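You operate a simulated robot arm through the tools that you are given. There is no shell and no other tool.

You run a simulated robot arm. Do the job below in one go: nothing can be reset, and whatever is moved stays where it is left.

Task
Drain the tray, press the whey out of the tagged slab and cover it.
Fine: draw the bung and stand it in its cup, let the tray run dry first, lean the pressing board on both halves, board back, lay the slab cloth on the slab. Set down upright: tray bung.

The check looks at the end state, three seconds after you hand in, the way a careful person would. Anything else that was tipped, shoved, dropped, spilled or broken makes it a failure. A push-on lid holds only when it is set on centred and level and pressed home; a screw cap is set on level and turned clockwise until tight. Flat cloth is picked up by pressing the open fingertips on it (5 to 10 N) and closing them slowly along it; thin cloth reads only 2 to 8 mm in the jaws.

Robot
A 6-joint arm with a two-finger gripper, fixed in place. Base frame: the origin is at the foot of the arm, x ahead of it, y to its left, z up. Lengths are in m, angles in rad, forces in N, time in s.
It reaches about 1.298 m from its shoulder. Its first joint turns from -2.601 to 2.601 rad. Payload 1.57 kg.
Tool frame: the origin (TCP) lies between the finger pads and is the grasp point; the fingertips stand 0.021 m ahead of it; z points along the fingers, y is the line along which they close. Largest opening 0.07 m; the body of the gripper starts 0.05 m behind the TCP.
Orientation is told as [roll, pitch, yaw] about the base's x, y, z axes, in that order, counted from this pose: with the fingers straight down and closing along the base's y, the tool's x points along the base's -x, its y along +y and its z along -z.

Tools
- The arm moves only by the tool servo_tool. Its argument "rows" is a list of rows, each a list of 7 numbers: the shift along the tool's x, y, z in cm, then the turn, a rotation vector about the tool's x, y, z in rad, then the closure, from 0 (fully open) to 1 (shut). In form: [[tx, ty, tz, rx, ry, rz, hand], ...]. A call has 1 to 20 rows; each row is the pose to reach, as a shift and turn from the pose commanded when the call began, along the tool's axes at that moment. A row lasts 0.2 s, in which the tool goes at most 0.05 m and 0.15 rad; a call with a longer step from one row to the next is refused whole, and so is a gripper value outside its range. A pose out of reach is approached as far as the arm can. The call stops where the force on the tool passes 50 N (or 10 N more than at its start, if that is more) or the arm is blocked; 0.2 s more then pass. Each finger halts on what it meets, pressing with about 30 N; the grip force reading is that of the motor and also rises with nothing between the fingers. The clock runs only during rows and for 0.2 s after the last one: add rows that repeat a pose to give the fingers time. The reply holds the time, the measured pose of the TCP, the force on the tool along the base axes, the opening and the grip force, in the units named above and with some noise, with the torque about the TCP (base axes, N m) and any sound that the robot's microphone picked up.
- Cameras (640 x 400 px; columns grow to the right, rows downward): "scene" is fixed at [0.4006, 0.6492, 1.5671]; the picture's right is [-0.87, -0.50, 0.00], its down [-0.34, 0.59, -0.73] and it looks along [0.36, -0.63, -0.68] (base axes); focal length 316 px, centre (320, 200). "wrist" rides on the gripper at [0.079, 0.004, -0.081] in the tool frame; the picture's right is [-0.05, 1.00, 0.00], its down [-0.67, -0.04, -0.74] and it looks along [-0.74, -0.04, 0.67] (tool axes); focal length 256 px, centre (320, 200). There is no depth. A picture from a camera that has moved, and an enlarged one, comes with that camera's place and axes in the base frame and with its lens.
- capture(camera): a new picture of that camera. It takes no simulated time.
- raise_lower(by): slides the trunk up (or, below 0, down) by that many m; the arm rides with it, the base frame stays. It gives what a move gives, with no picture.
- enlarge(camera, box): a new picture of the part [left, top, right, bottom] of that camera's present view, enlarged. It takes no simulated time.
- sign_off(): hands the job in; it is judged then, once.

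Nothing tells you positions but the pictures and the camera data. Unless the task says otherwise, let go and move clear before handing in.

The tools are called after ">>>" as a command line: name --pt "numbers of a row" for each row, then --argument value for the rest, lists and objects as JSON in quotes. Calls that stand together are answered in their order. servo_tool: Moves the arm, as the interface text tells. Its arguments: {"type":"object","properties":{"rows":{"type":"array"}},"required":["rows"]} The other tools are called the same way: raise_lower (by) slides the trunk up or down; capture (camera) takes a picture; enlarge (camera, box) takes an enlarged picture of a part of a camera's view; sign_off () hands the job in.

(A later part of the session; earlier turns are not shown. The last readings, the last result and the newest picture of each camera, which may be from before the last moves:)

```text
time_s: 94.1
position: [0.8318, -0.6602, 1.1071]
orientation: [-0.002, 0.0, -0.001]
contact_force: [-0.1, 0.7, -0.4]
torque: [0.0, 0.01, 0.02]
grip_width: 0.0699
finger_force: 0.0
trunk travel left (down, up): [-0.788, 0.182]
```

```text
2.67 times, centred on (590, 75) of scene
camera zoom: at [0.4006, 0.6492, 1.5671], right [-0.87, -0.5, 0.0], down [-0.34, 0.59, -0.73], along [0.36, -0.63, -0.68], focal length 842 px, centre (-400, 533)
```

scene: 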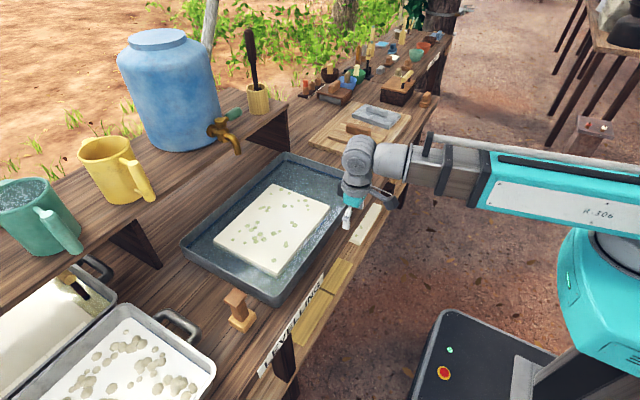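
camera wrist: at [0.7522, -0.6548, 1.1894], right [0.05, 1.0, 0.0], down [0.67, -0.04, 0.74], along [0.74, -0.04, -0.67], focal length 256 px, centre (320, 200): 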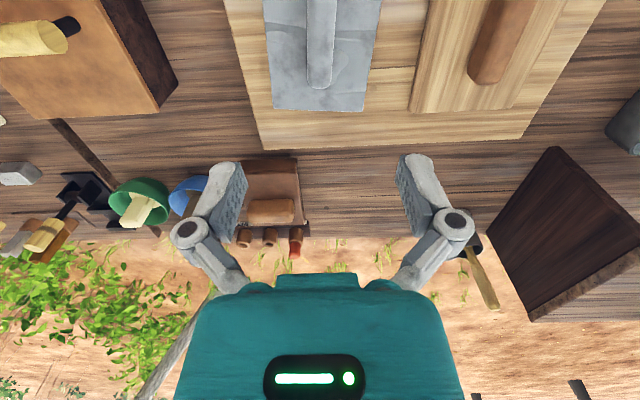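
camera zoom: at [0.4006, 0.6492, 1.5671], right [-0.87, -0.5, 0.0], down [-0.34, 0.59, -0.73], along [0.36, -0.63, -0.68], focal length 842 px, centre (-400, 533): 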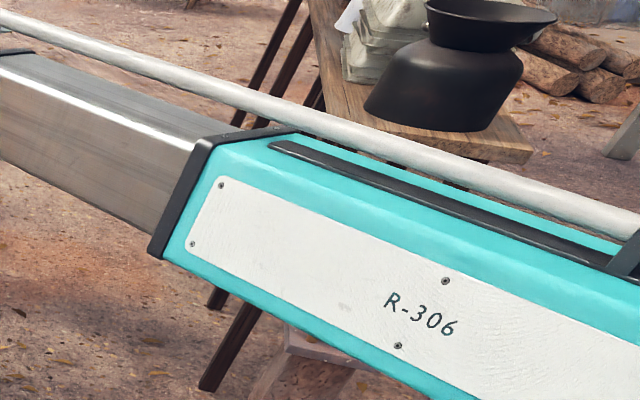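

>>> servo_tool --pt "1.4 4.5 0 0 0 0 0" --pt "2.8 9 0 0 0 0 0" --pt "4.2 13.5 0 0 0 0 0" --pt "5.6 18 0 0 0 0 0" --pt "7 22.5 0 0 0 0 0" --pt "8.4 27 0 0 0 0 0" --pt "9.8 31.5 0 0 0 0 0" --pt "11.2 36 0 0 0 0 0" --pt "12.6 40.5 0 0 0 0 0" --pt "14 45 0 0 0 0 0" --pt "15.4 49.5 0 0 0 0 0" --pt "16.8 54 0 0 0 0 0" --pt "18.2 58.5 0 0 0 0 0" --pt "19.6 63 0 0 0 0 0" --pt "21 67.5 0 0 0 0 0" --pt "22.4 72 0 0 0 0 0" --pt "23.8 76.5 0 0 0 0 0" --pt "25.2 81 0 0 0 0 0" --pt "26.6 85.5 0 0 0 0 0" --pt "28 90 0 0 0 0 0"

>>> servo_tool --pt "1 3 0 0 0 -0.14 0" --pt "2 6 0 0 0 -0.28 0" --pt "3 9 0 0 0 -0.42 0" --pt "4 12 0 0 0 -0.56 0" --pt "5 15 0 0 0 -0.7 0" --pt "6 18 0 0 0 -0.84 0" --pt "7 21 0 0 0 -0.98 0" --pt "8 24 0 0 0 -1.12 0" --pt "9 27 0 0 0 -1.26 0" --pt "10 30 0 0 0 -1.4 0" --pt "11 33 0 0 0 -1.54 0" --pt "11 33 0 0 0 -1.54 0"

>>> capture --camera "wrist"

>>> capture --camera "scene"

```text
time_s: 98.3
position: [0.5515, 0.244, 1.107]
orientation: [-0.002, 0.001, 0.0]
contact_force: [0.4, 0.2, 0.6]
torque: [-0.02, 0.01, -0.01]
grip_width: 0.0702
finger_force: 0.1
out of reach, approached as far as the arm can: row 2, 4, 5, 6, 7, 13, 16, 18, 20
trunk travel left (down, up): [-0.788, 0.182]
```

```text
time_s: 100.9
position: [0.4402, 0.5724, 1.1071]
orientation: [0.0, -0.001, 1.541]
contact_force: [0.3, -0.1, 0.5]
torque: [-0.01, 0.02, 0.0]
grip_width: 0.07
finger_force: 0.0
out of reach, approached as far as the arm can: row 3, 4, 5, 6, 7, 8, 9, 10, 11
trunk travel left (down, up): [-0.788, 0.182]
```

```text
taken
camera wrist: at [0.4327, 0.4927, 1.1894], right [-1.0, 0.08, 0.0], down [0.05, 0.67, 0.74], along [0.06, 0.74, -0.67], focal length 256 px, centre (320, 200)
```

wrist: 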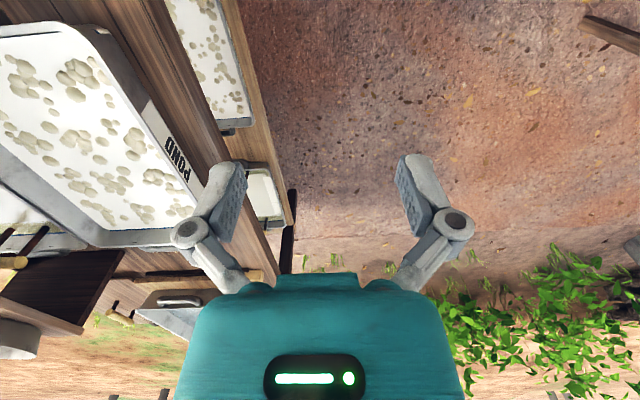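

```text
taken
```

scene: 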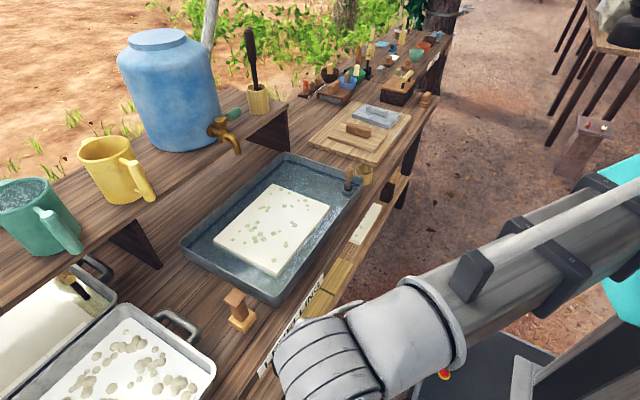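

>>> servo_tool --pt "0 0 0 0 0 -0.14 0" --pt "0 0 0 0 0 -0.28 0" --pt "0 0 0 0 0 -0.42 0" --pt "0 0 0 0 0 -0.56 0" --pt "0 0 0 0 0 -0.7 0" --pt "0 0 0 0 0 -0.84 0" --pt "0 0 0 0 0 -0.98 0" --pt "0 0 0 0 0 -1.12 0" --pt "0 0 0 0 0 -1.26 0" --pt "0 0 0 0 0 -1.4 0" --pt "0 0 0 0 0 -1.4 0"

>>> capture --camera "wrist"

```text
time_s: 103.3
position: [0.4402, 0.5702, 1.1072]
orientation: [0.0, 0.0, 2.943]
contact_force: [-0.1, 0.5, -0.2]
torque: [0.02, -0.04, -0.02]
grip_width: 0.07
finger_force: 0.1
out of reach, approached as far as the arm can: row 2, 8
trunk travel left (down, up): [-0.788, 0.182]
```

```text
taken
camera wrist: at [0.5166, 0.552, 1.1894], right [-0.25, -0.97, 0.0], down [-0.65, 0.17, 0.74], along [-0.72, 0.19, -0.67], focal length 256 px, centre (320, 200)
```

wrist: 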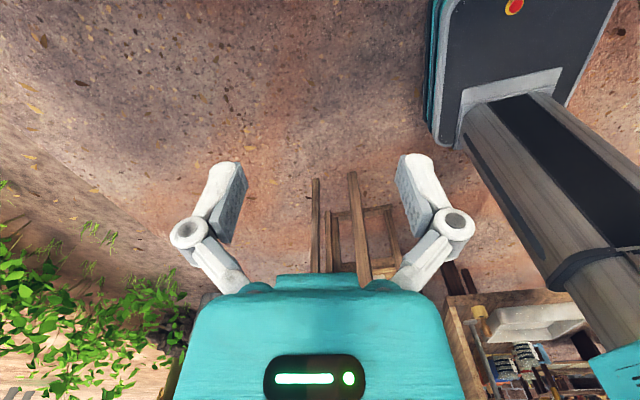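

>>> servo_tool --pt "0 0 0 0 -0.14 0 0" --pt "0 0 0 0 -0.28 0 0" --pt "0 0 0 0 -0.42 0 0" --pt "0 0 0 0 -0.56 0 0" --pt "0 0 0 0 -0.56 0 0"

>>> capture --camera "wrist"

```text
time_s: 104.5
position: [0.4402, 0.5717, 1.1358]
orientation: [0.0, -0.563, 2.939]
contact_force: [-0.1, -0.3, -0.3]
torque: [0.05, 0.01, -0.01]
grip_width: 0.0703
finger_force: 0.0
out of reach, approached as far as the arm can: row 2, 3, 4, 5
trunk travel left (down, up): [-0.788, 0.182]
```

```text
taken
camera wrist: at [0.5461, 0.5456, 1.1633], right [-0.24, -0.97, 0.03], down [-0.16, 0.07, 0.99], along [-0.96, 0.24, -0.17], focal length 256 px, centre (320, 200)
```

wrist: 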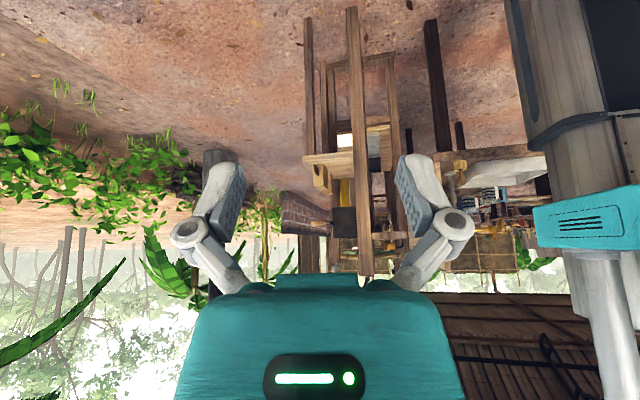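

>>> enlarge --camera "wrist" --box '[270, 90, 430, 280]'

>>> enlarge --camera "wrist" --box '[420, 110, 580, 290]'

```text
2.11 times, centred on (350, 185) of wrist
camera zoom: at [0.5461, 0.5456, 1.1633], right [-0.24, -0.97, 0.03], down [-0.16, 0.07, 0.99], along [-0.96, 0.24, -0.17], focal length 539 px, centre (257, 232)
```

zoom: 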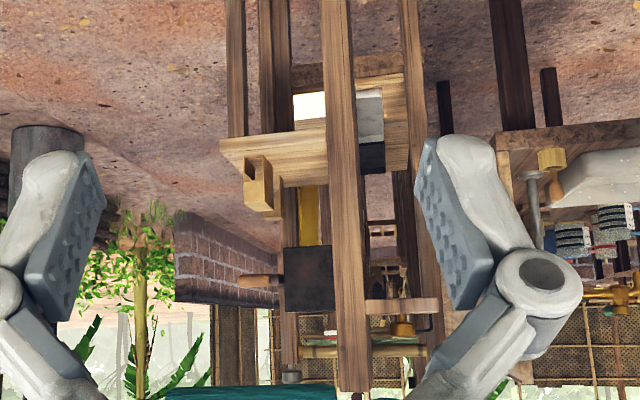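

```text
2.22 times, centred on (500, 200) of wrist
camera zoom: at [0.5461, 0.5456, 1.1633], right [-0.24, -0.97, 0.03], down [-0.16, 0.07, 0.99], along [-0.96, 0.24, -0.17], focal length 569 px, centre (-80, 200)
```

zoom: 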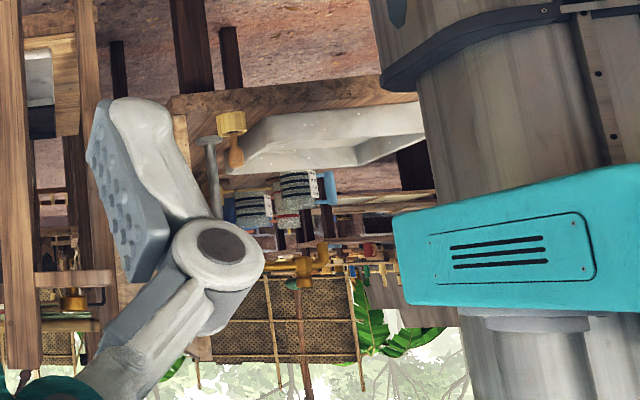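

>>> enlarge --camera "scene" --box '[372, 30, 420, 75]'

>>> enlarge --camera "scene" --box '[405, 15, 460, 60]'

>>> enlarge --camera "scene" --box '[340, 100, 412, 150]'

>>> enlarge --camera "scene" --box '[180, 150, 300, 230]'

```text
8.89 times, centred on (396, 52) of scene
camera zoom: at [0.4006, 0.6492, 1.5671], right [-0.87, -0.5, 0.0], down [-0.34, 0.59, -0.73], along [0.36, -0.63, -0.68], focal length 2808 px, centre (-356, 1511)
```

zoom: 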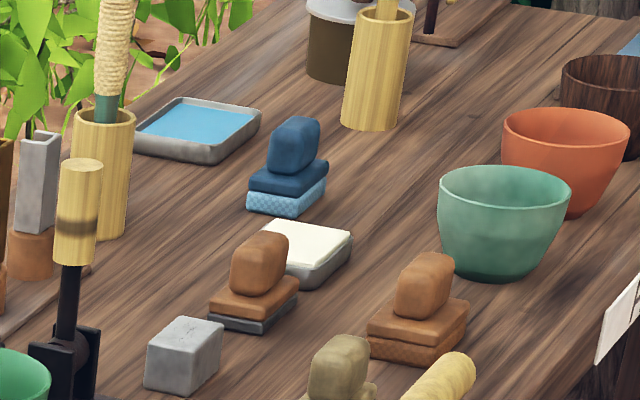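

```text
8.89 times, centred on (432, 38) of scene
camera zoom: at [0.4006, 0.6492, 1.5671], right [-0.87, -0.5, 0.0], down [-0.34, 0.59, -0.73], along [0.36, -0.63, -0.68], focal length 2808 px, centre (-680, 1644)
```

zoom: 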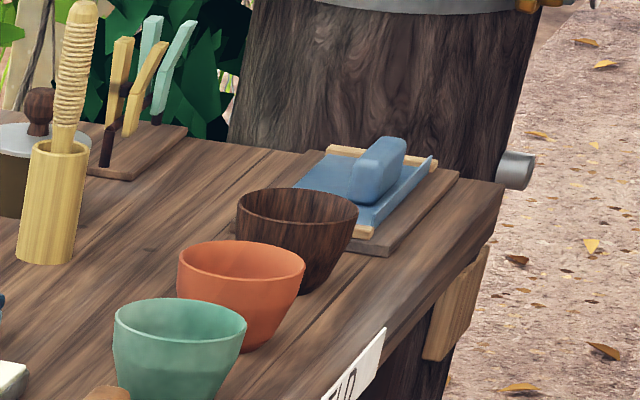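

```text
8.00 times, centred on (376, 125) of scene
camera zoom: at [0.4006, 0.6492, 1.5671], right [-0.87, -0.5, 0.0], down [-0.34, 0.59, -0.73], along [0.36, -0.63, -0.68], focal length 2527 px, centre (-128, 800)
```

zoom: 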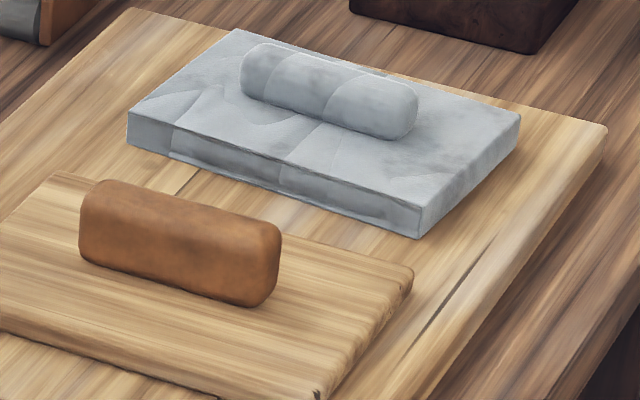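

```text
5.00 times, centred on (240, 190) of scene
camera zoom: at [0.4006, 0.6492, 1.5671], right [-0.87, -0.5, 0.0], down [-0.34, 0.59, -0.73], along [0.36, -0.63, -0.68], focal length 1580 px, centre (720, 250)
```

zoom: 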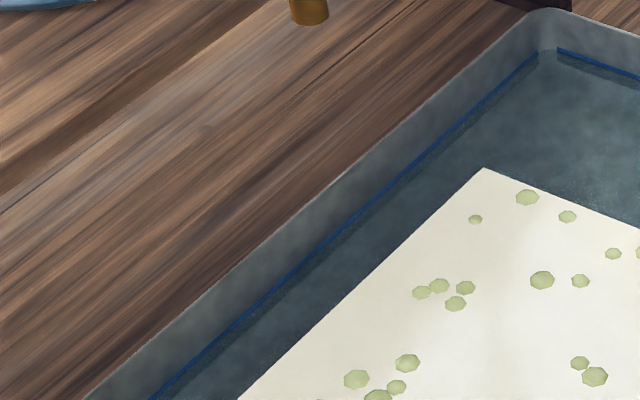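

>>> servo_tool --pt "0 0 0 0 0.14 0 0" --pt "0 0 0 0 0.28 0 0" --pt "0 0 0 0 0.42 0 0" --pt "0 0 0 0 0.563 0 0" --pt "0 0 0 0 0.563 0 0"

>>> servo_tool --pt "0 0 0 0 0 0.14 0" --pt "0 0 0 0 0 0.28 0" --pt "0 0 0 0 0 0.42 0" --pt "0 0 0 0 0 0.56 0" --pt "0 0 0 0 0 0.7 0" --pt "0 0 0 0 0 0.84 0" --pt "0 0 0 0 0 0.98 0" --pt "0 0 0 0 0 1.12 0" --pt "0 0 0 0 0 1.26 0" --pt "0 0 0 0 0 1.4 0" --pt "0 0 0 0 0 1.54 0" --pt "0 0 0 0 0 1.68 0" --pt "0 0 0 0 0 1.82 0" --pt "0 0 0 0 0 1.96 0" --pt "0 0 0 0 0 2.1 0" --pt "0 0 0 0 0 2.24 0" --pt "0 0 0 0 0 2.24 0"

>>> servo_tool --pt "0 0 0 0 -0.14 0 0" --pt "0 0 0 0 -0.28 0 0" --pt "0 0 0 0 -0.42 0 0" --pt "0 0 0 0 -0.42 0 0"

>>> capture --camera "wrist"

>>> enlarge --camera "wrist" --box '[320, 20, 640, 220]'

>>> enlarge --camera "wrist" --box '[160, 20, 480, 220]'

```text
time_s: 105.7
position: [0.4403, 0.5727, 1.1078]
orientation: [-0.001, 0.005, 2.938]
contact_force: [0.4, 0.5, -0.3]
torque: [-0.02, 0.02, -0.03]
grip_width: 0.0701
finger_force: 0.0
out of reach, approached as far as the arm can: row 1, 2, 3, 4, 5
trunk travel left (down, up): [-0.788, 0.182]
```

```text
time_s: 109.3
position: [0.4387, 0.5705, 1.1068]
orientation: [-0.003, -0.001, 0.697]
contact_force: [-0.3, 0.6, -0.7]
torque: [0.02, 0.0, 0.02]
grip_width: 0.0697
finger_force: 0.1
trunk travel left (down, up): [-0.788, 0.182]
```

```text
time_s: 110.3
position: [0.4395, 0.5716, 1.1236]
orientation: [-0.002, -0.422, 0.7]
contact_force: [-0.8, 0.6, -0.5]
torque: [0.0, 0.01, -0.01]
grip_width: 0.07
finger_force: 0.1
out of reach, approached as far as the arm can: row 1, 2, 3, 4
trunk travel left (down, up): [-0.788, 0.182]
```

```text
taken
camera wrist: at [0.3548, 0.5066, 1.1661], right [-0.61, 0.8, 0.02], down [0.25, 0.17, 0.95], along [0.75, 0.58, -0.3], focal length 256 px, centre (320, 200)
```

wrist: 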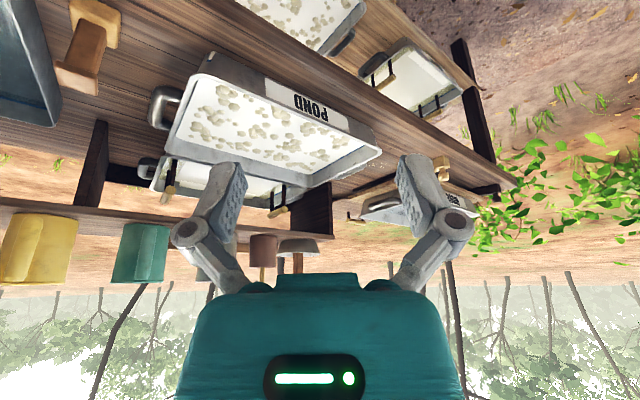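

```text
2.00 times, centred on (480, 120) of wrist
camera zoom: at [0.3548, 0.5066, 1.1661], right [-0.61, 0.8, 0.02], down [0.25, 0.17, 0.95], along [0.75, 0.58, -0.3], focal length 512 px, centre (0, 360)
```

zoom: 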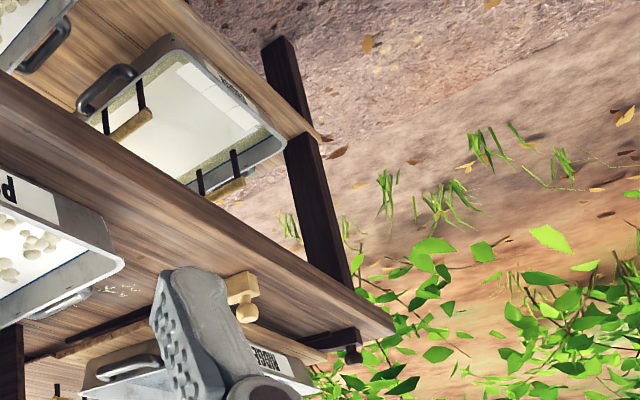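

```text
2.00 times, centred on (320, 120) of wrist
camera zoom: at [0.3548, 0.5066, 1.1661], right [-0.61, 0.8, 0.02], down [0.25, 0.17, 0.95], along [0.75, 0.58, -0.3], focal length 512 px, centre (320, 360)
```

zoom: 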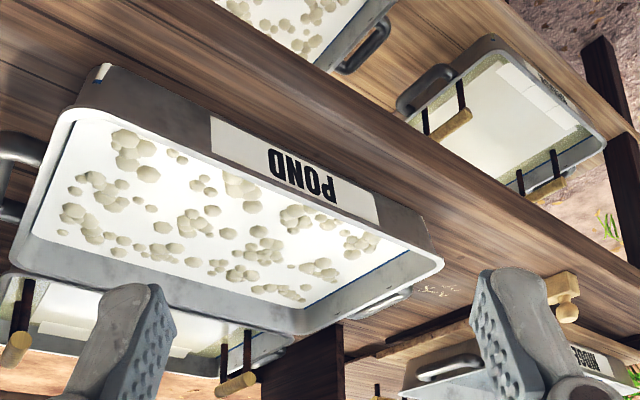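

Joint 1 plus a radial boom explains the motion, so lowering in front of the bench is safe anywhere. I'll check the left half of the lower shelf from low down.

>>> raise_lower --by -0.4

>>> raise_lower --by -0.15

>>> capture --camera "wrist"

>>> servo_tool --pt "0 0 0 0 0.14 0 0" --pt "0 0 0 0 0.28 0 0" --pt "0 0 0 0 0.42 0 0" --pt "0 0 0 0 0.42 0 0"

>>> servo_tool --pt "0 0 0 0 0 0.14 0" --pt "0 0 0 0 0 0.28 0" --pt "0 0 0 0 0 0.42 0" --pt "0 0 0 0 0 0.56 0" --pt "0 0 0 0 0 0.7 0" --pt "0 0 0 0 0 0.84 0" --pt "0 0 0 0 0 0.98 0" --pt "0 0 0 0 0 1.1 0" --pt "0 0 0 0 0 1.1 0"

>>> servo_tool --pt "0 0 0 0 -0.14 0 0" --pt "0 0 0 0 -0.28 0 0" --pt "0 0 0 0 -0.42 0 0" --pt "0 0 0 0 -0.42 0 0"

>>> capture --camera "wrist"

```text
time_s: 114.2
position: [0.4395, 0.5715, 0.7231]
orientation: [-0.003, -0.419, 0.703]
contact_force: [-0.6, 0.4, 0.2]
torque: [-0.02, 0.0, 0.04]
grip_width: 0.0697
finger_force: 0.0
trunk travel left (down, up): [-0.388, 0.582]
```

```text
time_s: 115.9
position: [0.4392, 0.5703, 0.5729]
orientation: [-0.003, -0.421, 0.703]
contact_force: [-1.0, 0.1, -0.2]
torque: [-0.03, 0.01, 0.0]
grip_width: 0.0701
finger_force: 0.1
trunk travel left (down, up): [-0.238, 0.732]
```

```text
taken
camera wrist: at [0.3548, 0.5065, 0.6161], right [-0.61, 0.8, 0.02], down [0.25, 0.17, 0.95], along [0.75, 0.58, -0.3], focal length 256 px, centre (320, 200)
```

wrist: 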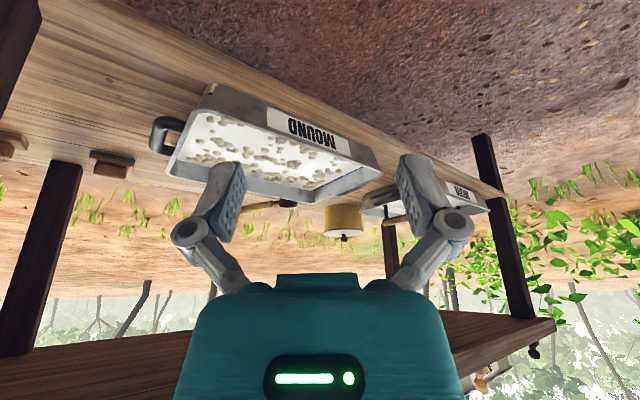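

```text
time_s: 116.9
position: [0.4399, 0.5722, 0.5569]
orientation: [-0.002, -0.001, 0.701]
contact_force: [0.0, 0.8, -0.3]
torque: [0.02, 0.03, 0.03]
grip_width: 0.0701
finger_force: 0.0
out of reach, approached as far as the arm can: row 1, 2, 3, 4
trunk travel left (down, up): [-0.238, 0.732]
```

```text
time_s: 118.9
position: [0.4412, 0.5714, 0.5575]
orientation: [-0.001, -0.003, -0.401]
contact_force: [-0.5, 0.5, -0.1]
torque: [0.01, 0.03, 0.0]
grip_width: 0.07
finger_force: 0.1
trunk travel left (down, up): [-0.238, 0.732]
```

```text
time_s: 119.9
position: [0.4396, 0.5721, 0.5728]
orientation: [0.001, -0.425, -0.399]
contact_force: [-0.7, 0.4, 0.0]
torque: [-0.02, 0.06, 0.0]
grip_width: 0.0703
finger_force: 0.1
out of reach, approached as far as the arm can: row 2, 3, 4
trunk travel left (down, up): [-0.238, 0.732]
```

```text
taken
camera wrist: at [0.3431, 0.617, 0.616], right [0.43, 0.9, 0.02], down [0.26, -0.15, 0.95], along [0.86, -0.41, -0.3], focal length 256 px, centre (320, 200)
```

wrist: 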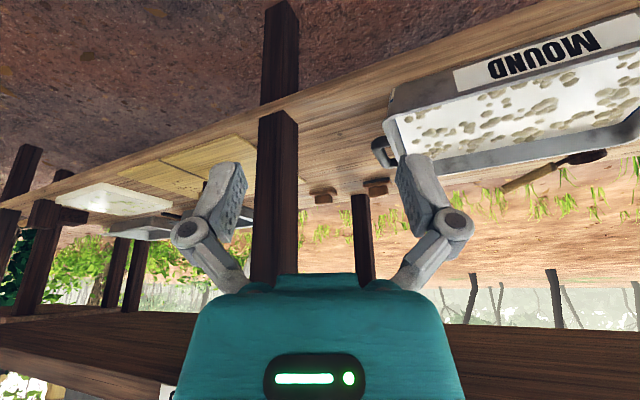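

>>> enlarge --camera "wrist" --box '[0, 130, 260, 270]'

>>> enlarge --camera "wrist" --box '[100, 130, 210, 200]'

>>> enlarge --camera "wrist" --box '[80, 190, 200, 260]'

>>> enlarge --camera "wrist" --box '[300, 120, 640, 240]'

```text
2.46 times, centred on (130, 200) of wrist
camera zoom: at [0.3431, 0.617, 0.616], right [0.43, 0.9, 0.02], down [0.26, -0.15, 0.95], along [0.86, -0.41, -0.3], focal length 630 px, centre (788, 200)
```

zoom: 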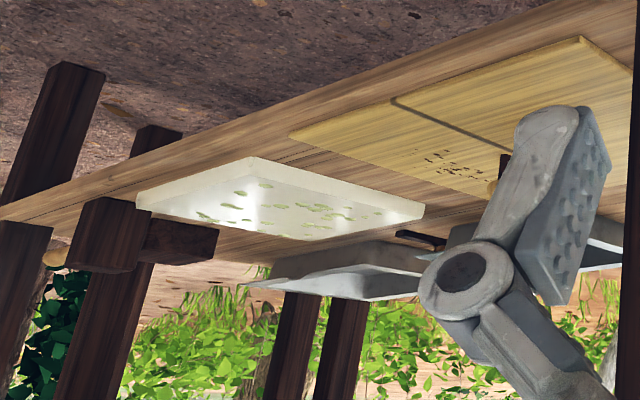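

```text
5.71 times, centred on (155, 165) of wrist
camera zoom: at [0.3431, 0.617, 0.616], right [0.43, 0.9, 0.02], down [0.26, -0.15, 0.95], along [0.86, -0.41, -0.3], focal length 1463 px, centre (1263, 400)
```

zoom: 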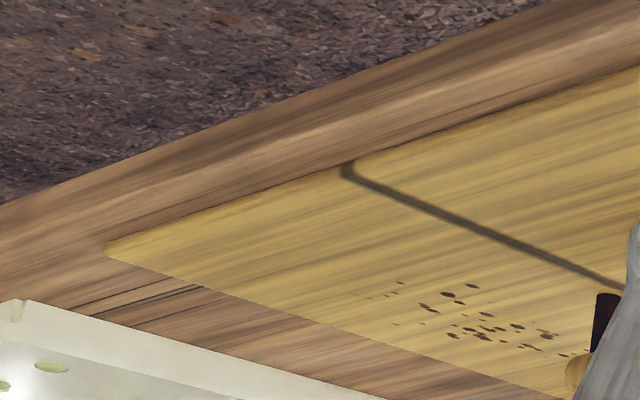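

```text
5.33 times, centred on (140, 225) of wrist
camera zoom: at [0.3431, 0.617, 0.616], right [0.43, 0.9, 0.02], down [0.26, -0.15, 0.95], along [0.86, -0.41, -0.3], focal length 1365 px, centre (1280, 67)
```

zoom: 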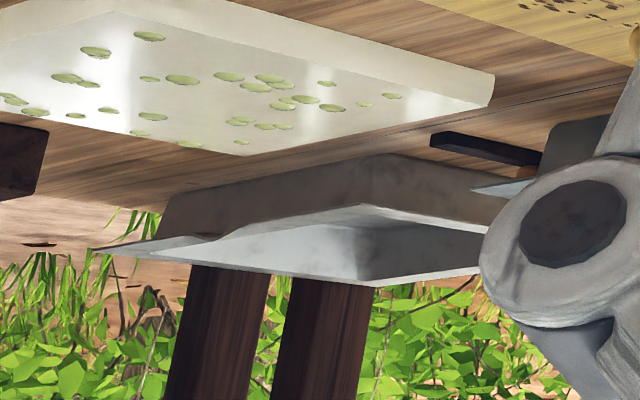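

```text
1.88 times, centred on (470, 180) of wrist
camera zoom: at [0.3431, 0.617, 0.616], right [0.43, 0.9, 0.02], down [0.26, -0.15, 0.95], along [0.86, -0.41, -0.3], focal length 482 px, centre (38, 238)
```

zoom: 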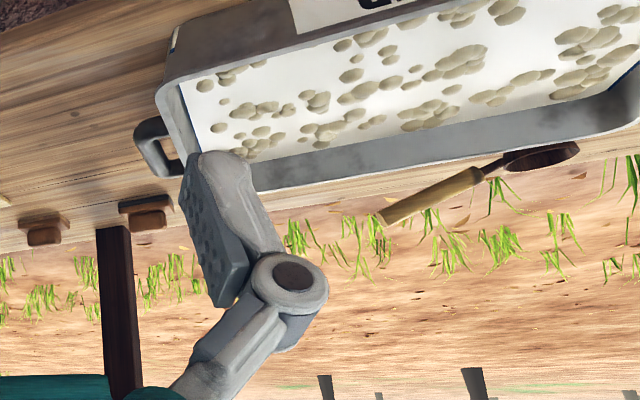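

>>> raise_lower --by 0.4

>>> raise_lower --by 0.32

>>> capture --camera "wrist"

>>> enlarge --camera "wrist" --box '[0, 0, 240, 150]'

>>> enlarge --camera "wrist" --box '[200, 0, 440, 150]'

>>> enlarge --camera "wrist" --box '[400, 0, 640, 150]'

>>> enlarge --camera "wrist" --box '[0, 100, 240, 250]'

>>> enlarge --camera "wrist" --box '[400, 100, 640, 250]'

```text
time_s: 123.8
position: [0.4395, 0.5714, 0.9722]
orientation: [-0.002, -0.422, -0.4]
contact_force: [0.0, -0.6, 0.0]
torque: [0.02, -0.02, -0.02]
grip_width: 0.07
finger_force: 0.0
trunk travel left (down, up): [-0.638, 0.332]
```

```text
time_s: 126.9
position: [0.4395, 0.5716, 1.2935]
orientation: [-0.001, -0.422, -0.4]
contact_force: [-0.1, 0.1, -0.6]
torque: [0.02, -0.02, 0.01]
grip_width: 0.0703
finger_force: 0.0
trunk travel left (down, up): [-0.958, 0.012]
```

```text
taken
camera wrist: at [0.3432, 0.6171, 1.336], right [0.43, 0.9, 0.02], down [0.27, -0.15, 0.95], along [0.86, -0.41, -0.3], focal length 256 px, centre (320, 200)
```

wrist: 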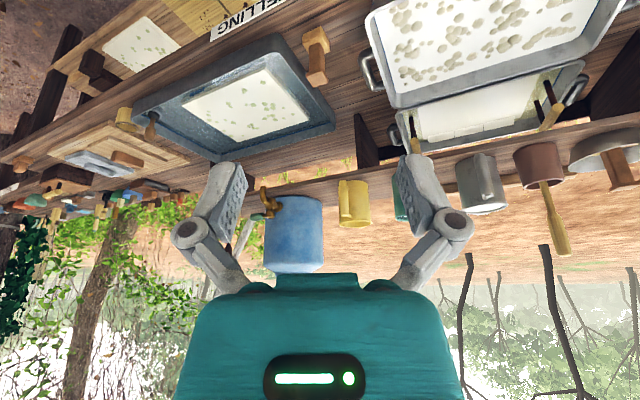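

```text
2.67 times, centred on (120, 75) of wrist
camera zoom: at [0.3432, 0.6171, 1.336], right [0.43, 0.9, 0.02], down [0.27, -0.15, 0.95], along [0.86, -0.41, -0.3], focal length 683 px, centre (853, 533)
```

zoom: 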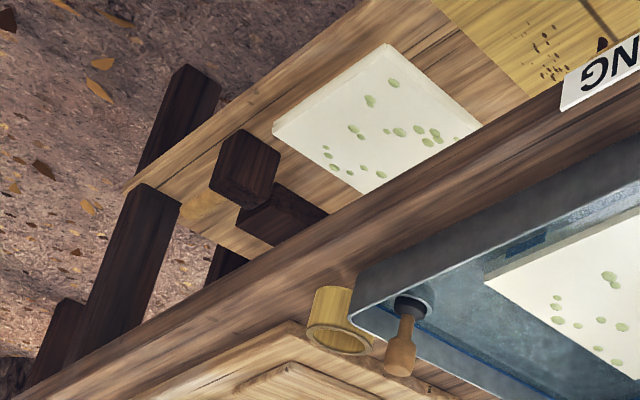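

```text
2.67 times, centred on (320, 75) of wrist
camera zoom: at [0.3432, 0.6171, 1.336], right [0.43, 0.9, 0.02], down [0.27, -0.15, 0.95], along [0.86, -0.41, -0.3], focal length 683 px, centre (320, 533)
```

zoom: 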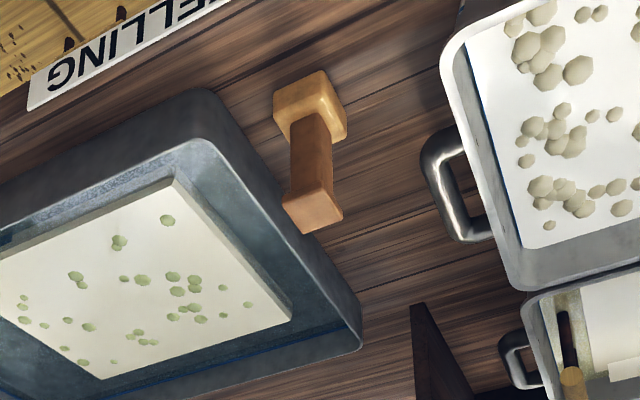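

```text
2.67 times, centred on (520, 75) of wrist
camera zoom: at [0.3432, 0.6171, 1.336], right [0.43, 0.9, 0.02], down [0.27, -0.15, 0.95], along [0.86, -0.41, -0.3], focal length 683 px, centre (-213, 533)
```

zoom: 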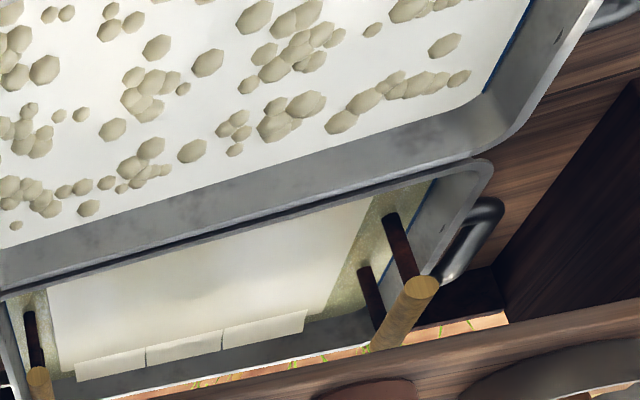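

```text
2.67 times, centred on (120, 175) of wrist
camera zoom: at [0.3432, 0.6171, 1.336], right [0.43, 0.9, 0.02], down [0.27, -0.15, 0.95], along [0.86, -0.41, -0.3], focal length 683 px, centre (853, 267)
```

zoom: 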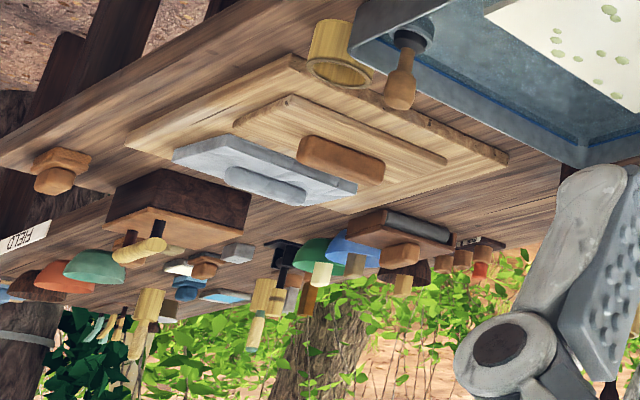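

```text
2.67 times, centred on (520, 175) of wrist
camera zoom: at [0.3432, 0.6171, 1.336], right [0.43, 0.9, 0.02], down [0.27, -0.15, 0.95], along [0.86, -0.41, -0.3], focal length 683 px, centre (-213, 267)
```

zoom: 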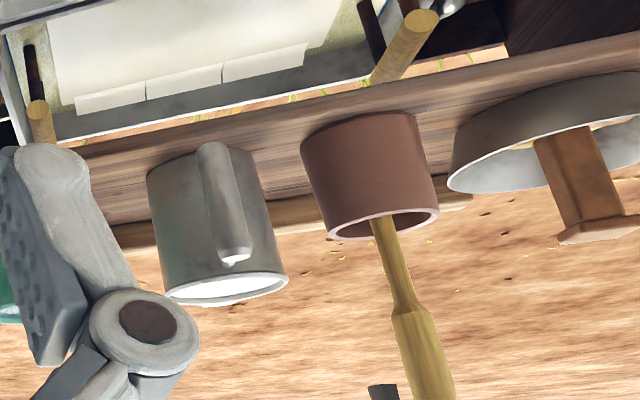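

>>> enlarge --camera "wrist" --box '[400, 70, 580, 150]'

>>> enlarge --camera "wrist" --box '[0, 130, 110, 220]'

>>> enlarge --camera "wrist" --box '[90, 60, 340, 170]'

>>> enlarge --camera "wrist" --box '[30, 140, 100, 185]'

```text
3.56 times, centred on (490, 110) of wrist
camera zoom: at [0.3432, 0.6171, 1.336], right [0.43, 0.9, 0.02], down [0.27, -0.15, 0.95], along [0.86, -0.41, -0.3], focal length 910 px, centre (-284, 520)
```

zoom: 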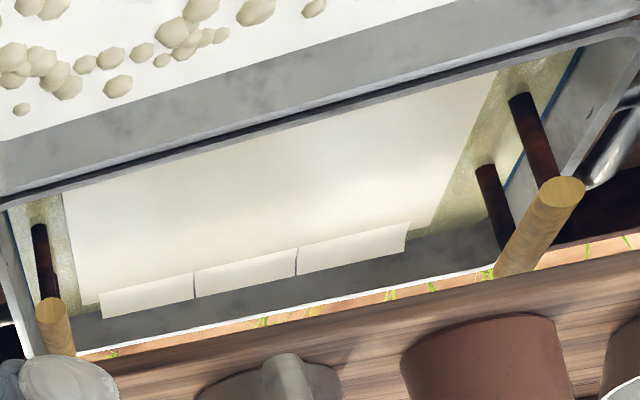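

```text
4.44 times, centred on (55, 175) of wrist
camera zoom: at [0.3432, 0.6171, 1.336], right [0.43, 0.9, 0.02], down [0.27, -0.15, 0.95], along [0.86, -0.41, -0.3], focal length 1138 px, centre (1498, 311)
```

zoom: 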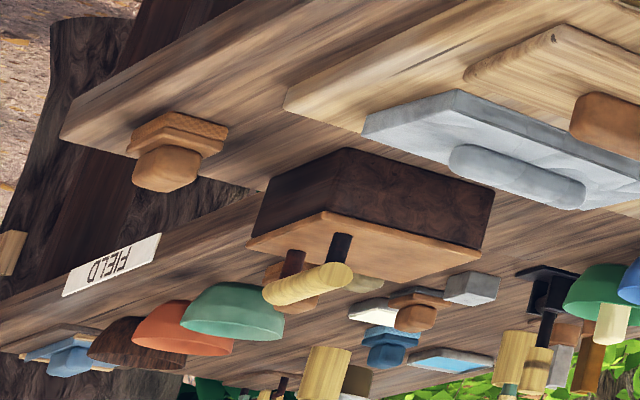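

```text
2.56 times, centred on (215, 115) of wrist
camera zoom: at [0.3432, 0.6171, 1.336], right [0.43, 0.9, 0.02], down [0.27, -0.15, 0.95], along [0.86, -0.41, -0.3], focal length 655 px, centre (589, 418)
```

zoom: 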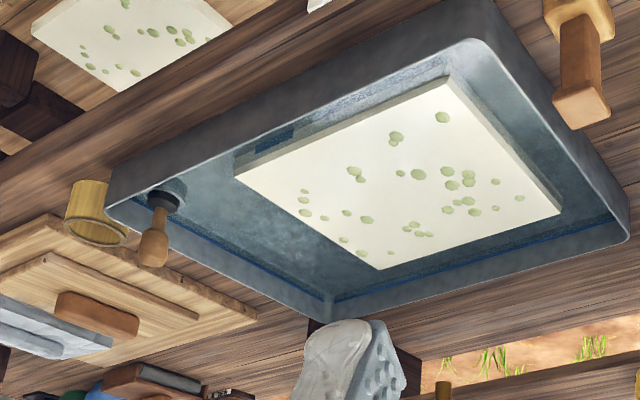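

```text
8.89 times, centred on (65, 162) of wrist
camera zoom: at [0.3432, 0.6171, 1.336], right [0.43, 0.9, 0.02], down [0.27, -0.15, 0.95], along [0.86, -0.41, -0.3], focal length 2276 px, centre (2587, 533)
```

zoom: 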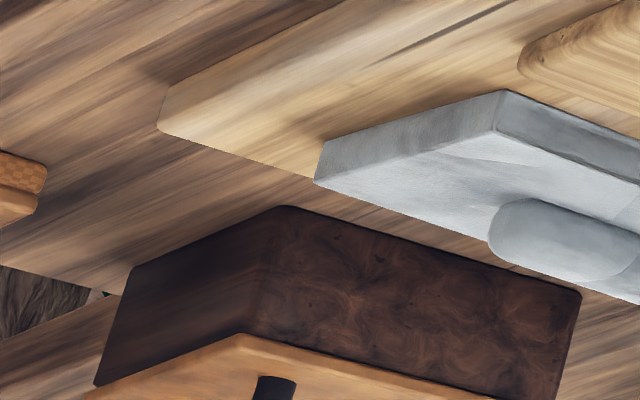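

>>> servo_tool --pt "0 0 0 0 0.14 0 0" --pt "0 0 0 0 0.28 0 0" --pt "0 0 0 0 0.42 0 0" --pt "0 0 0 0 0.42 0 0"

>>> servo_tool --pt "0 0 0 0 0 -0.1 0" --pt "0 0 0 0 0 -0.2 0" --pt "0 0 0 0 0 -0.3 0" --pt "0 0 0 0 0 -0.4 0" --pt "0 0 0 0 0 -0.4 0"

>>> servo_tool --pt "-3 -2 0 0 0 0 0" --pt "-6 -4 0 0 0 0 0" --pt "-9 -6 0 0 0 0 0" --pt "-12 -8 0 0 0 0 0" --pt "-15 -10 0 0 0 0 0" --pt "-18 -12 0 0 0 0 0" --pt "-21 -14 0 0 0 0 0" --pt "-24 -16 0 0 0 0 0" --pt "-27 -18 0 0 0 0 0" --pt "-30 -20 0 0 0 0 0" --pt "-33 -22 0 0 0 0 0" --pt "-36 -24 0 0 0 0 0" --pt "-36 -24 0 0 0 0 0"

>>> capture --camera "wrist"

```text
time_s: 127.9
position: [0.4384, 0.5737, 1.2774]
orientation: [0.0, 0.0, -0.4]
contact_force: [-0.1, 0.4, 1.5]
torque: [0.0, -0.01, 0.0]
grip_width: 0.0701
finger_force: 0.0
out of reach, approached as far as the arm can: row 1, 2, 3, 4
trunk travel left (down, up): [-0.958, 0.012]
```

```text
time_s: 129.1
position: [0.4407, 0.5717, 1.2771]
orientation: [-0.001, -0.001, 0.001]
contact_force: [-0.1, 0.0, 0.0]
torque: [0.04, -0.01, -0.04]
grip_width: 0.0699
finger_force: 0.1
trunk travel left (down, up): [-0.958, 0.012]
```

```text
time_s: 131.9
position: [0.8, 0.3333, 1.2771]
orientation: [-0.001, -0.002, 0.0]
contact_force: [0.0, -1.3, -0.5]
torque: [0.0, 0.02, 0.01]
grip_width: 0.0699
finger_force: 0.0
out of reach, approached as far as the arm can: row 10, 11
trunk travel left (down, up): [-0.958, 0.012]
```

```text
taken
camera wrist: at [0.7195, 0.3371, 1.3594], right [0.05, 1.0, 0.0], down [0.66, -0.03, 0.75], along [0.75, -0.04, -0.67], focal length 256 px, centre (320, 200)
```

wrist: 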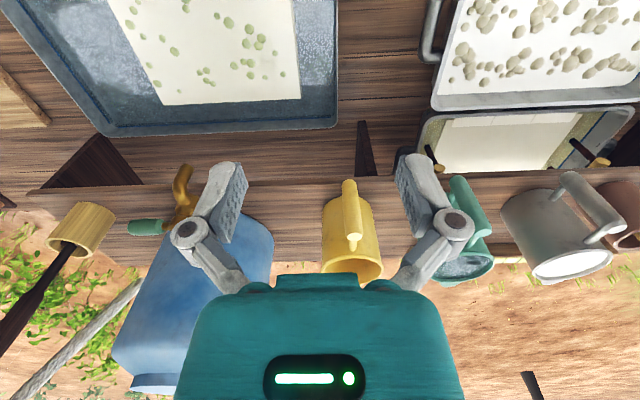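

>>> enlarge --camera "wrist" --box '[400, 95, 640, 190]'

>>> enlarge --camera "wrist" --box '[0, 0, 340, 190]'

```text
2.67 times, centred on (520, 142) of wrist
camera zoom: at [0.7195, 0.3371, 1.3594], right [0.05, 1.0, 0.0], down [0.66, -0.03, 0.75], along [0.75, -0.04, -0.67], focal length 683 px, centre (-213, 353)
```

zoom: 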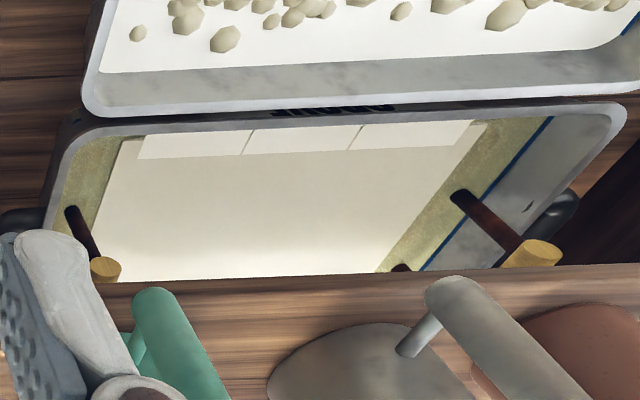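

```text
1.88 times, centred on (170, 95) of wrist
camera zoom: at [0.7195, 0.3371, 1.3594], right [0.05, 1.0, 0.0], down [0.66, -0.03, 0.75], along [0.75, -0.04, -0.67], focal length 482 px, centre (602, 398)
```

zoom: 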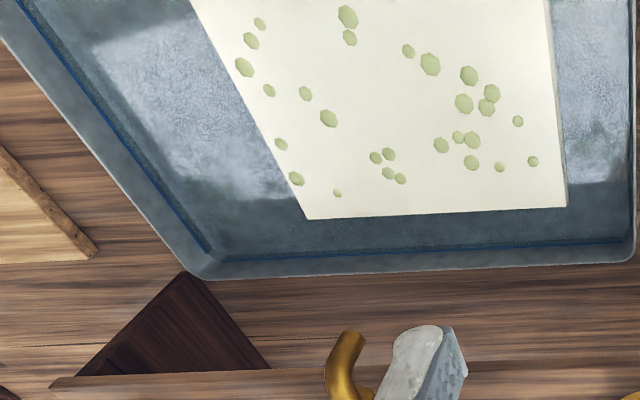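

>>> servo_tool --pt "2.5 -4 0 0 0 0 0" --pt "5 -8 0 0 0 0 0" --pt "7.5 -12 0 0 0 0 0" --pt "10 -16 0 0 0 0 0" --pt "12.5 -20 0 0 0 0 0" --pt "14.5 -24 0 0 0 0 0" --pt "16.5 -28 0 0 0 0 0" --pt "18.5 -32 0 0 0 0 0" --pt "20 -36.5 0 0 0 0 0" --pt "21 -41 0 0 0 0 0" --pt "22 -45.5 0 0 0 0 0" --pt "23.5 -50 0 0 0 0 0" --pt "26 -54 0 0 0 0 0" --pt "29 -58 0 0 0 0 0" --pt "32 -62 0 0 0 0 0" --pt "35 -66 0 0 0 0 0" --pt "38 -70 0 0 0 0 0" --pt "40 -74 0 0 0 0 0" --pt "42 -78 0 0 0 0 0" --pt "42 -78 0 0 0 0 0"

>>> raise_lower --by -0.4

>>> raise_lower --by -0.25

>>> servo_tool --pt "0 0 0 0 -0.14 0 0" --pt "0 0 0 0 -0.28 0 0" --pt "0 0 0 0 -0.42 0 0" --pt "0 0 0 0 -0.56 0 0" --pt "0 0 0 0 -0.56 0 0"

>>> capture --camera "wrist"

>>> enlarge --camera "wrist" --box '[220, 60, 440, 200]'

```text
time_s: 136.1
position: [0.3756, -0.4473, 1.2773]
orientation: [-0.003, -0.002, 0.001]
contact_force: [-0.7, 0.8, 0.6]
torque: [0.0, -0.01, 0.01]
grip_width: 0.07
finger_force: 0.0
trunk travel left (down, up): [-0.958, 0.012]
```

```text
time_s: 139.9
position: [0.3753, -0.4467, 0.8773]
orientation: [0.0, -0.003, 0.0]
contact_force: [-0.8, 0.6, -0.2]
torque: [-0.01, 0.01, 0.0]
grip_width: 0.0698
finger_force: 0.1
trunk travel left (down, up): [-0.558, 0.412]
```

```text
time_s: 142.5
position: [0.3763, -0.4463, 0.6277]
orientation: [-0.002, 0.0, 0.0]
contact_force: [0.0, 0.7, 0.8]
torque: [-0.03, 0.0, -0.01]
grip_width: 0.0698
finger_force: 0.1
trunk travel left (down, up): [-0.308, 0.662]
```

```text
time_s: 143.7
position: [0.3753, -0.4454, 0.6562]
orientation: [-0.003, -0.562, 0.0]
contact_force: [-0.3, 0.6, 0.4]
torque: [-0.01, 0.0, 0.01]
grip_width: 0.07
finger_force: 0.1
out of reach, approached as far as the arm can: row 2, 3, 4, 5
trunk travel left (down, up): [-0.308, 0.662]
```

```text
taken
camera wrist: at [0.2643, -0.4416, 0.6833], right [0.04, 1.0, 0.03], down [0.17, -0.03, 0.99], along [0.99, -0.04, -0.17], focal length 256 px, centre (320, 200)
```

wrist: 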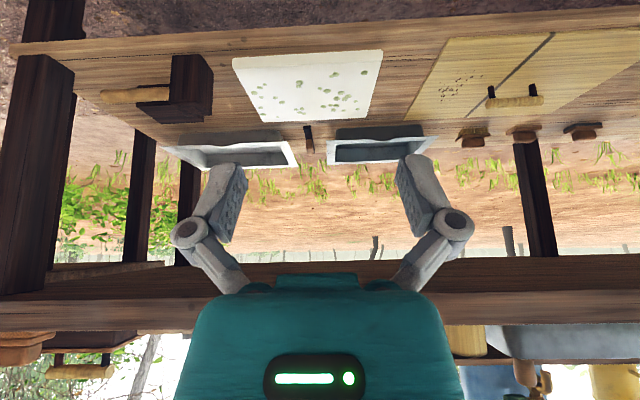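

```text
2.86 times, centred on (330, 130) of wrist
camera zoom: at [0.2643, -0.4416, 0.6833], right [0.04, 1.0, 0.03], down [0.17, -0.03, 0.99], along [0.99, -0.04, -0.17], focal length 731 px, centre (291, 400)
```

zoom: 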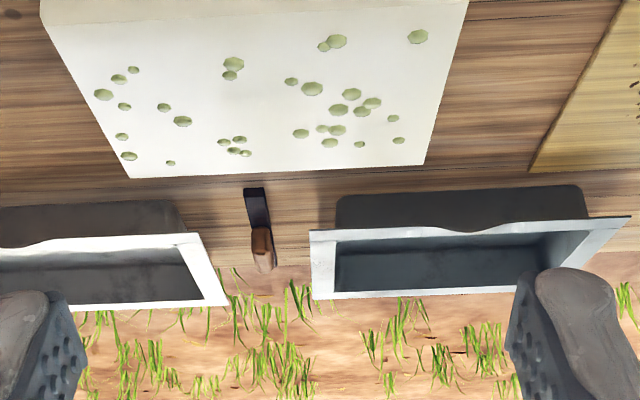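

>>> enlarge --camera "scene" --box '[350, 100, 405, 132]'

>>> enlarge --camera "scene" --box '[352, 110, 380, 128]'

>>> enlarge --camera "scene" --box '[320, 110, 380, 150]'

```text
11.64 times, centred on (378, 116) of scene
camera zoom: at [0.4006, 0.6492, 1.5671], right [-0.87, -0.5, 0.0], down [-0.34, 0.59, -0.73], along [0.36, -0.63, -0.68], focal length 3676 px, centre (-349, 1178)
```

zoom: 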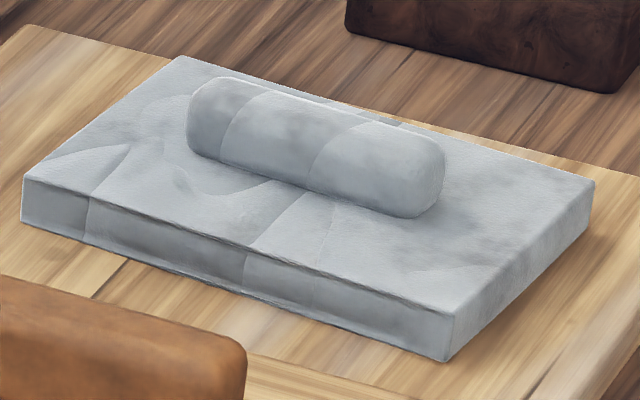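

```text
16.00 times, centred on (366, 119) of scene
camera zoom: at [0.4006, 0.6492, 1.5671], right [-0.87, -0.5, 0.0], down [-0.34, 0.59, -0.73], along [0.36, -0.63, -0.68], focal length 5055 px, centre (-416, 1496)
```

zoom: 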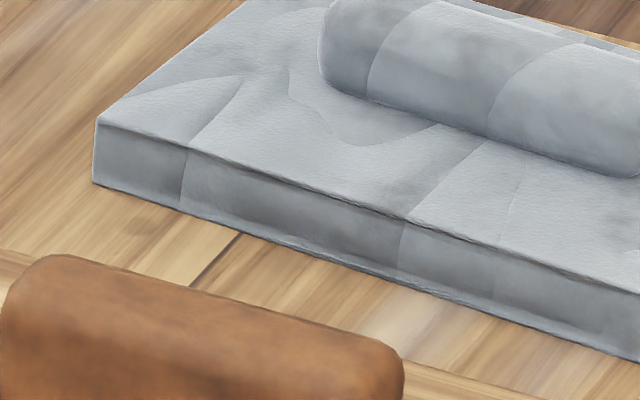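

```text
10.00 times, centred on (350, 130) of scene
camera zoom: at [0.4006, 0.6492, 1.5671], right [-0.87, -0.5, 0.0], down [-0.34, 0.59, -0.73], along [0.36, -0.63, -0.68], focal length 3159 px, centre (20, 900)
```

zoom: 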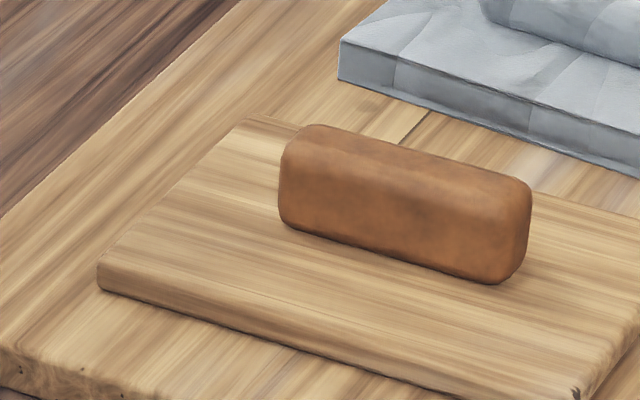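

Zoomed in, the grey piece has a woven, creased fabric texture with frayed edges. It's the folded slab cloth with a rolled grip, lying next to the pressing board. I'll go to the bung first, centring above it for an accurate fix.

>>> servo_tool --pt "0 0 0 0 0.14 0 0" --pt "0 0 0 0 0.28 0 0" --pt "0 0 0 0 0.42 0 0" --pt "0 0 0 0 0.562 0 0" --pt "0 0 0 0 0.562 0 0"

>>> raise_lower --by 0.4

>>> servo_tool --pt "-4 2 0 0 0 0 0" --pt "-8 4 0 0 0 0 0" --pt "-12 7 0 0 0 0 0" --pt "-16 10 0 0 0 0 0" --pt "-20 13 0 0 0 0 0" --pt "-24 16 0 0 0 0 0" --pt "-28 19 0 0 0 0 0" --pt "-32 22 0 0 0 0 0" --pt "-34 26 0 0 0 0 0" --pt "-36 30 0 0 0 0 0" --pt "-36 31 0 0 0 0 0" --pt "-36 31 0 0 0 0 0"

>>> capture --camera "wrist"

>>> capture --camera "scene"

```text
time_s: 144.9
position: [0.3768, -0.446, 0.6281]
orientation: [-0.002, 0.001, 0.0]
contact_force: [-0.4, 0.7, -0.5]
torque: [0.01, 0.0, -0.01]
grip_width: 0.0697
finger_force: 0.0
out of reach, approached as far as the arm can: row 1, 2, 3, 4, 5
trunk travel left (down, up): [-0.308, 0.662]
```

```text
time_s: 148.8
position: [0.3773, -0.4463, 1.0262]
orientation: [0.001, 0.0, 0.001]
contact_force: [0.0, -0.3, 0.3]
torque: [0.0, -0.02, -0.02]
grip_width: 0.0698
finger_force: 0.0
trunk travel left (down, up): [-0.708, 0.262]
```

```text
time_s: 151.4
position: [0.7348, -0.134, 1.0268]
orientation: [-0.001, 0.001, 0.002]
contact_force: [-1.1, 0.5, -0.4]
torque: [0.01, 0.0, -0.01]
grip_width: 0.0703
finger_force: 0.1
out of reach, approached as far as the arm can: row 2, 3
trunk travel left (down, up): [-0.708, 0.262]
```

```text
taken
camera wrist: at [0.6543, -0.1297, 1.1094], right [0.05, 1.0, 0.0], down [0.67, -0.04, 0.74], along [0.74, -0.04, -0.67], focal length 256 px, centre (320, 200)
```

wrist: 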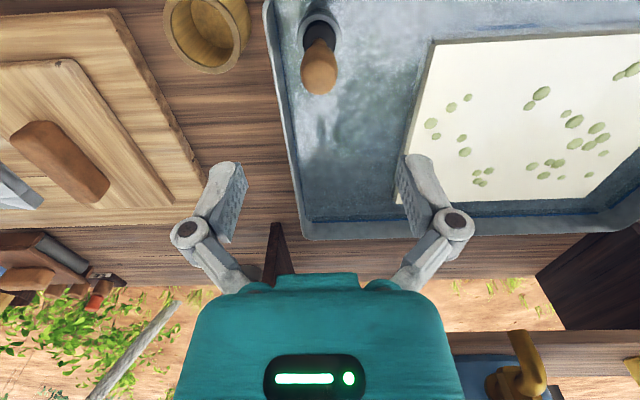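

```text
taken
```

scene: 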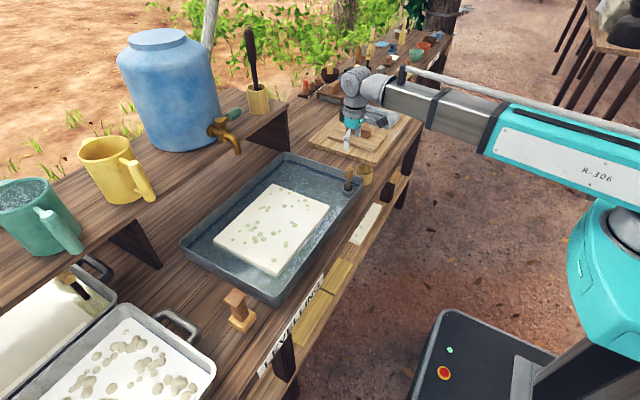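

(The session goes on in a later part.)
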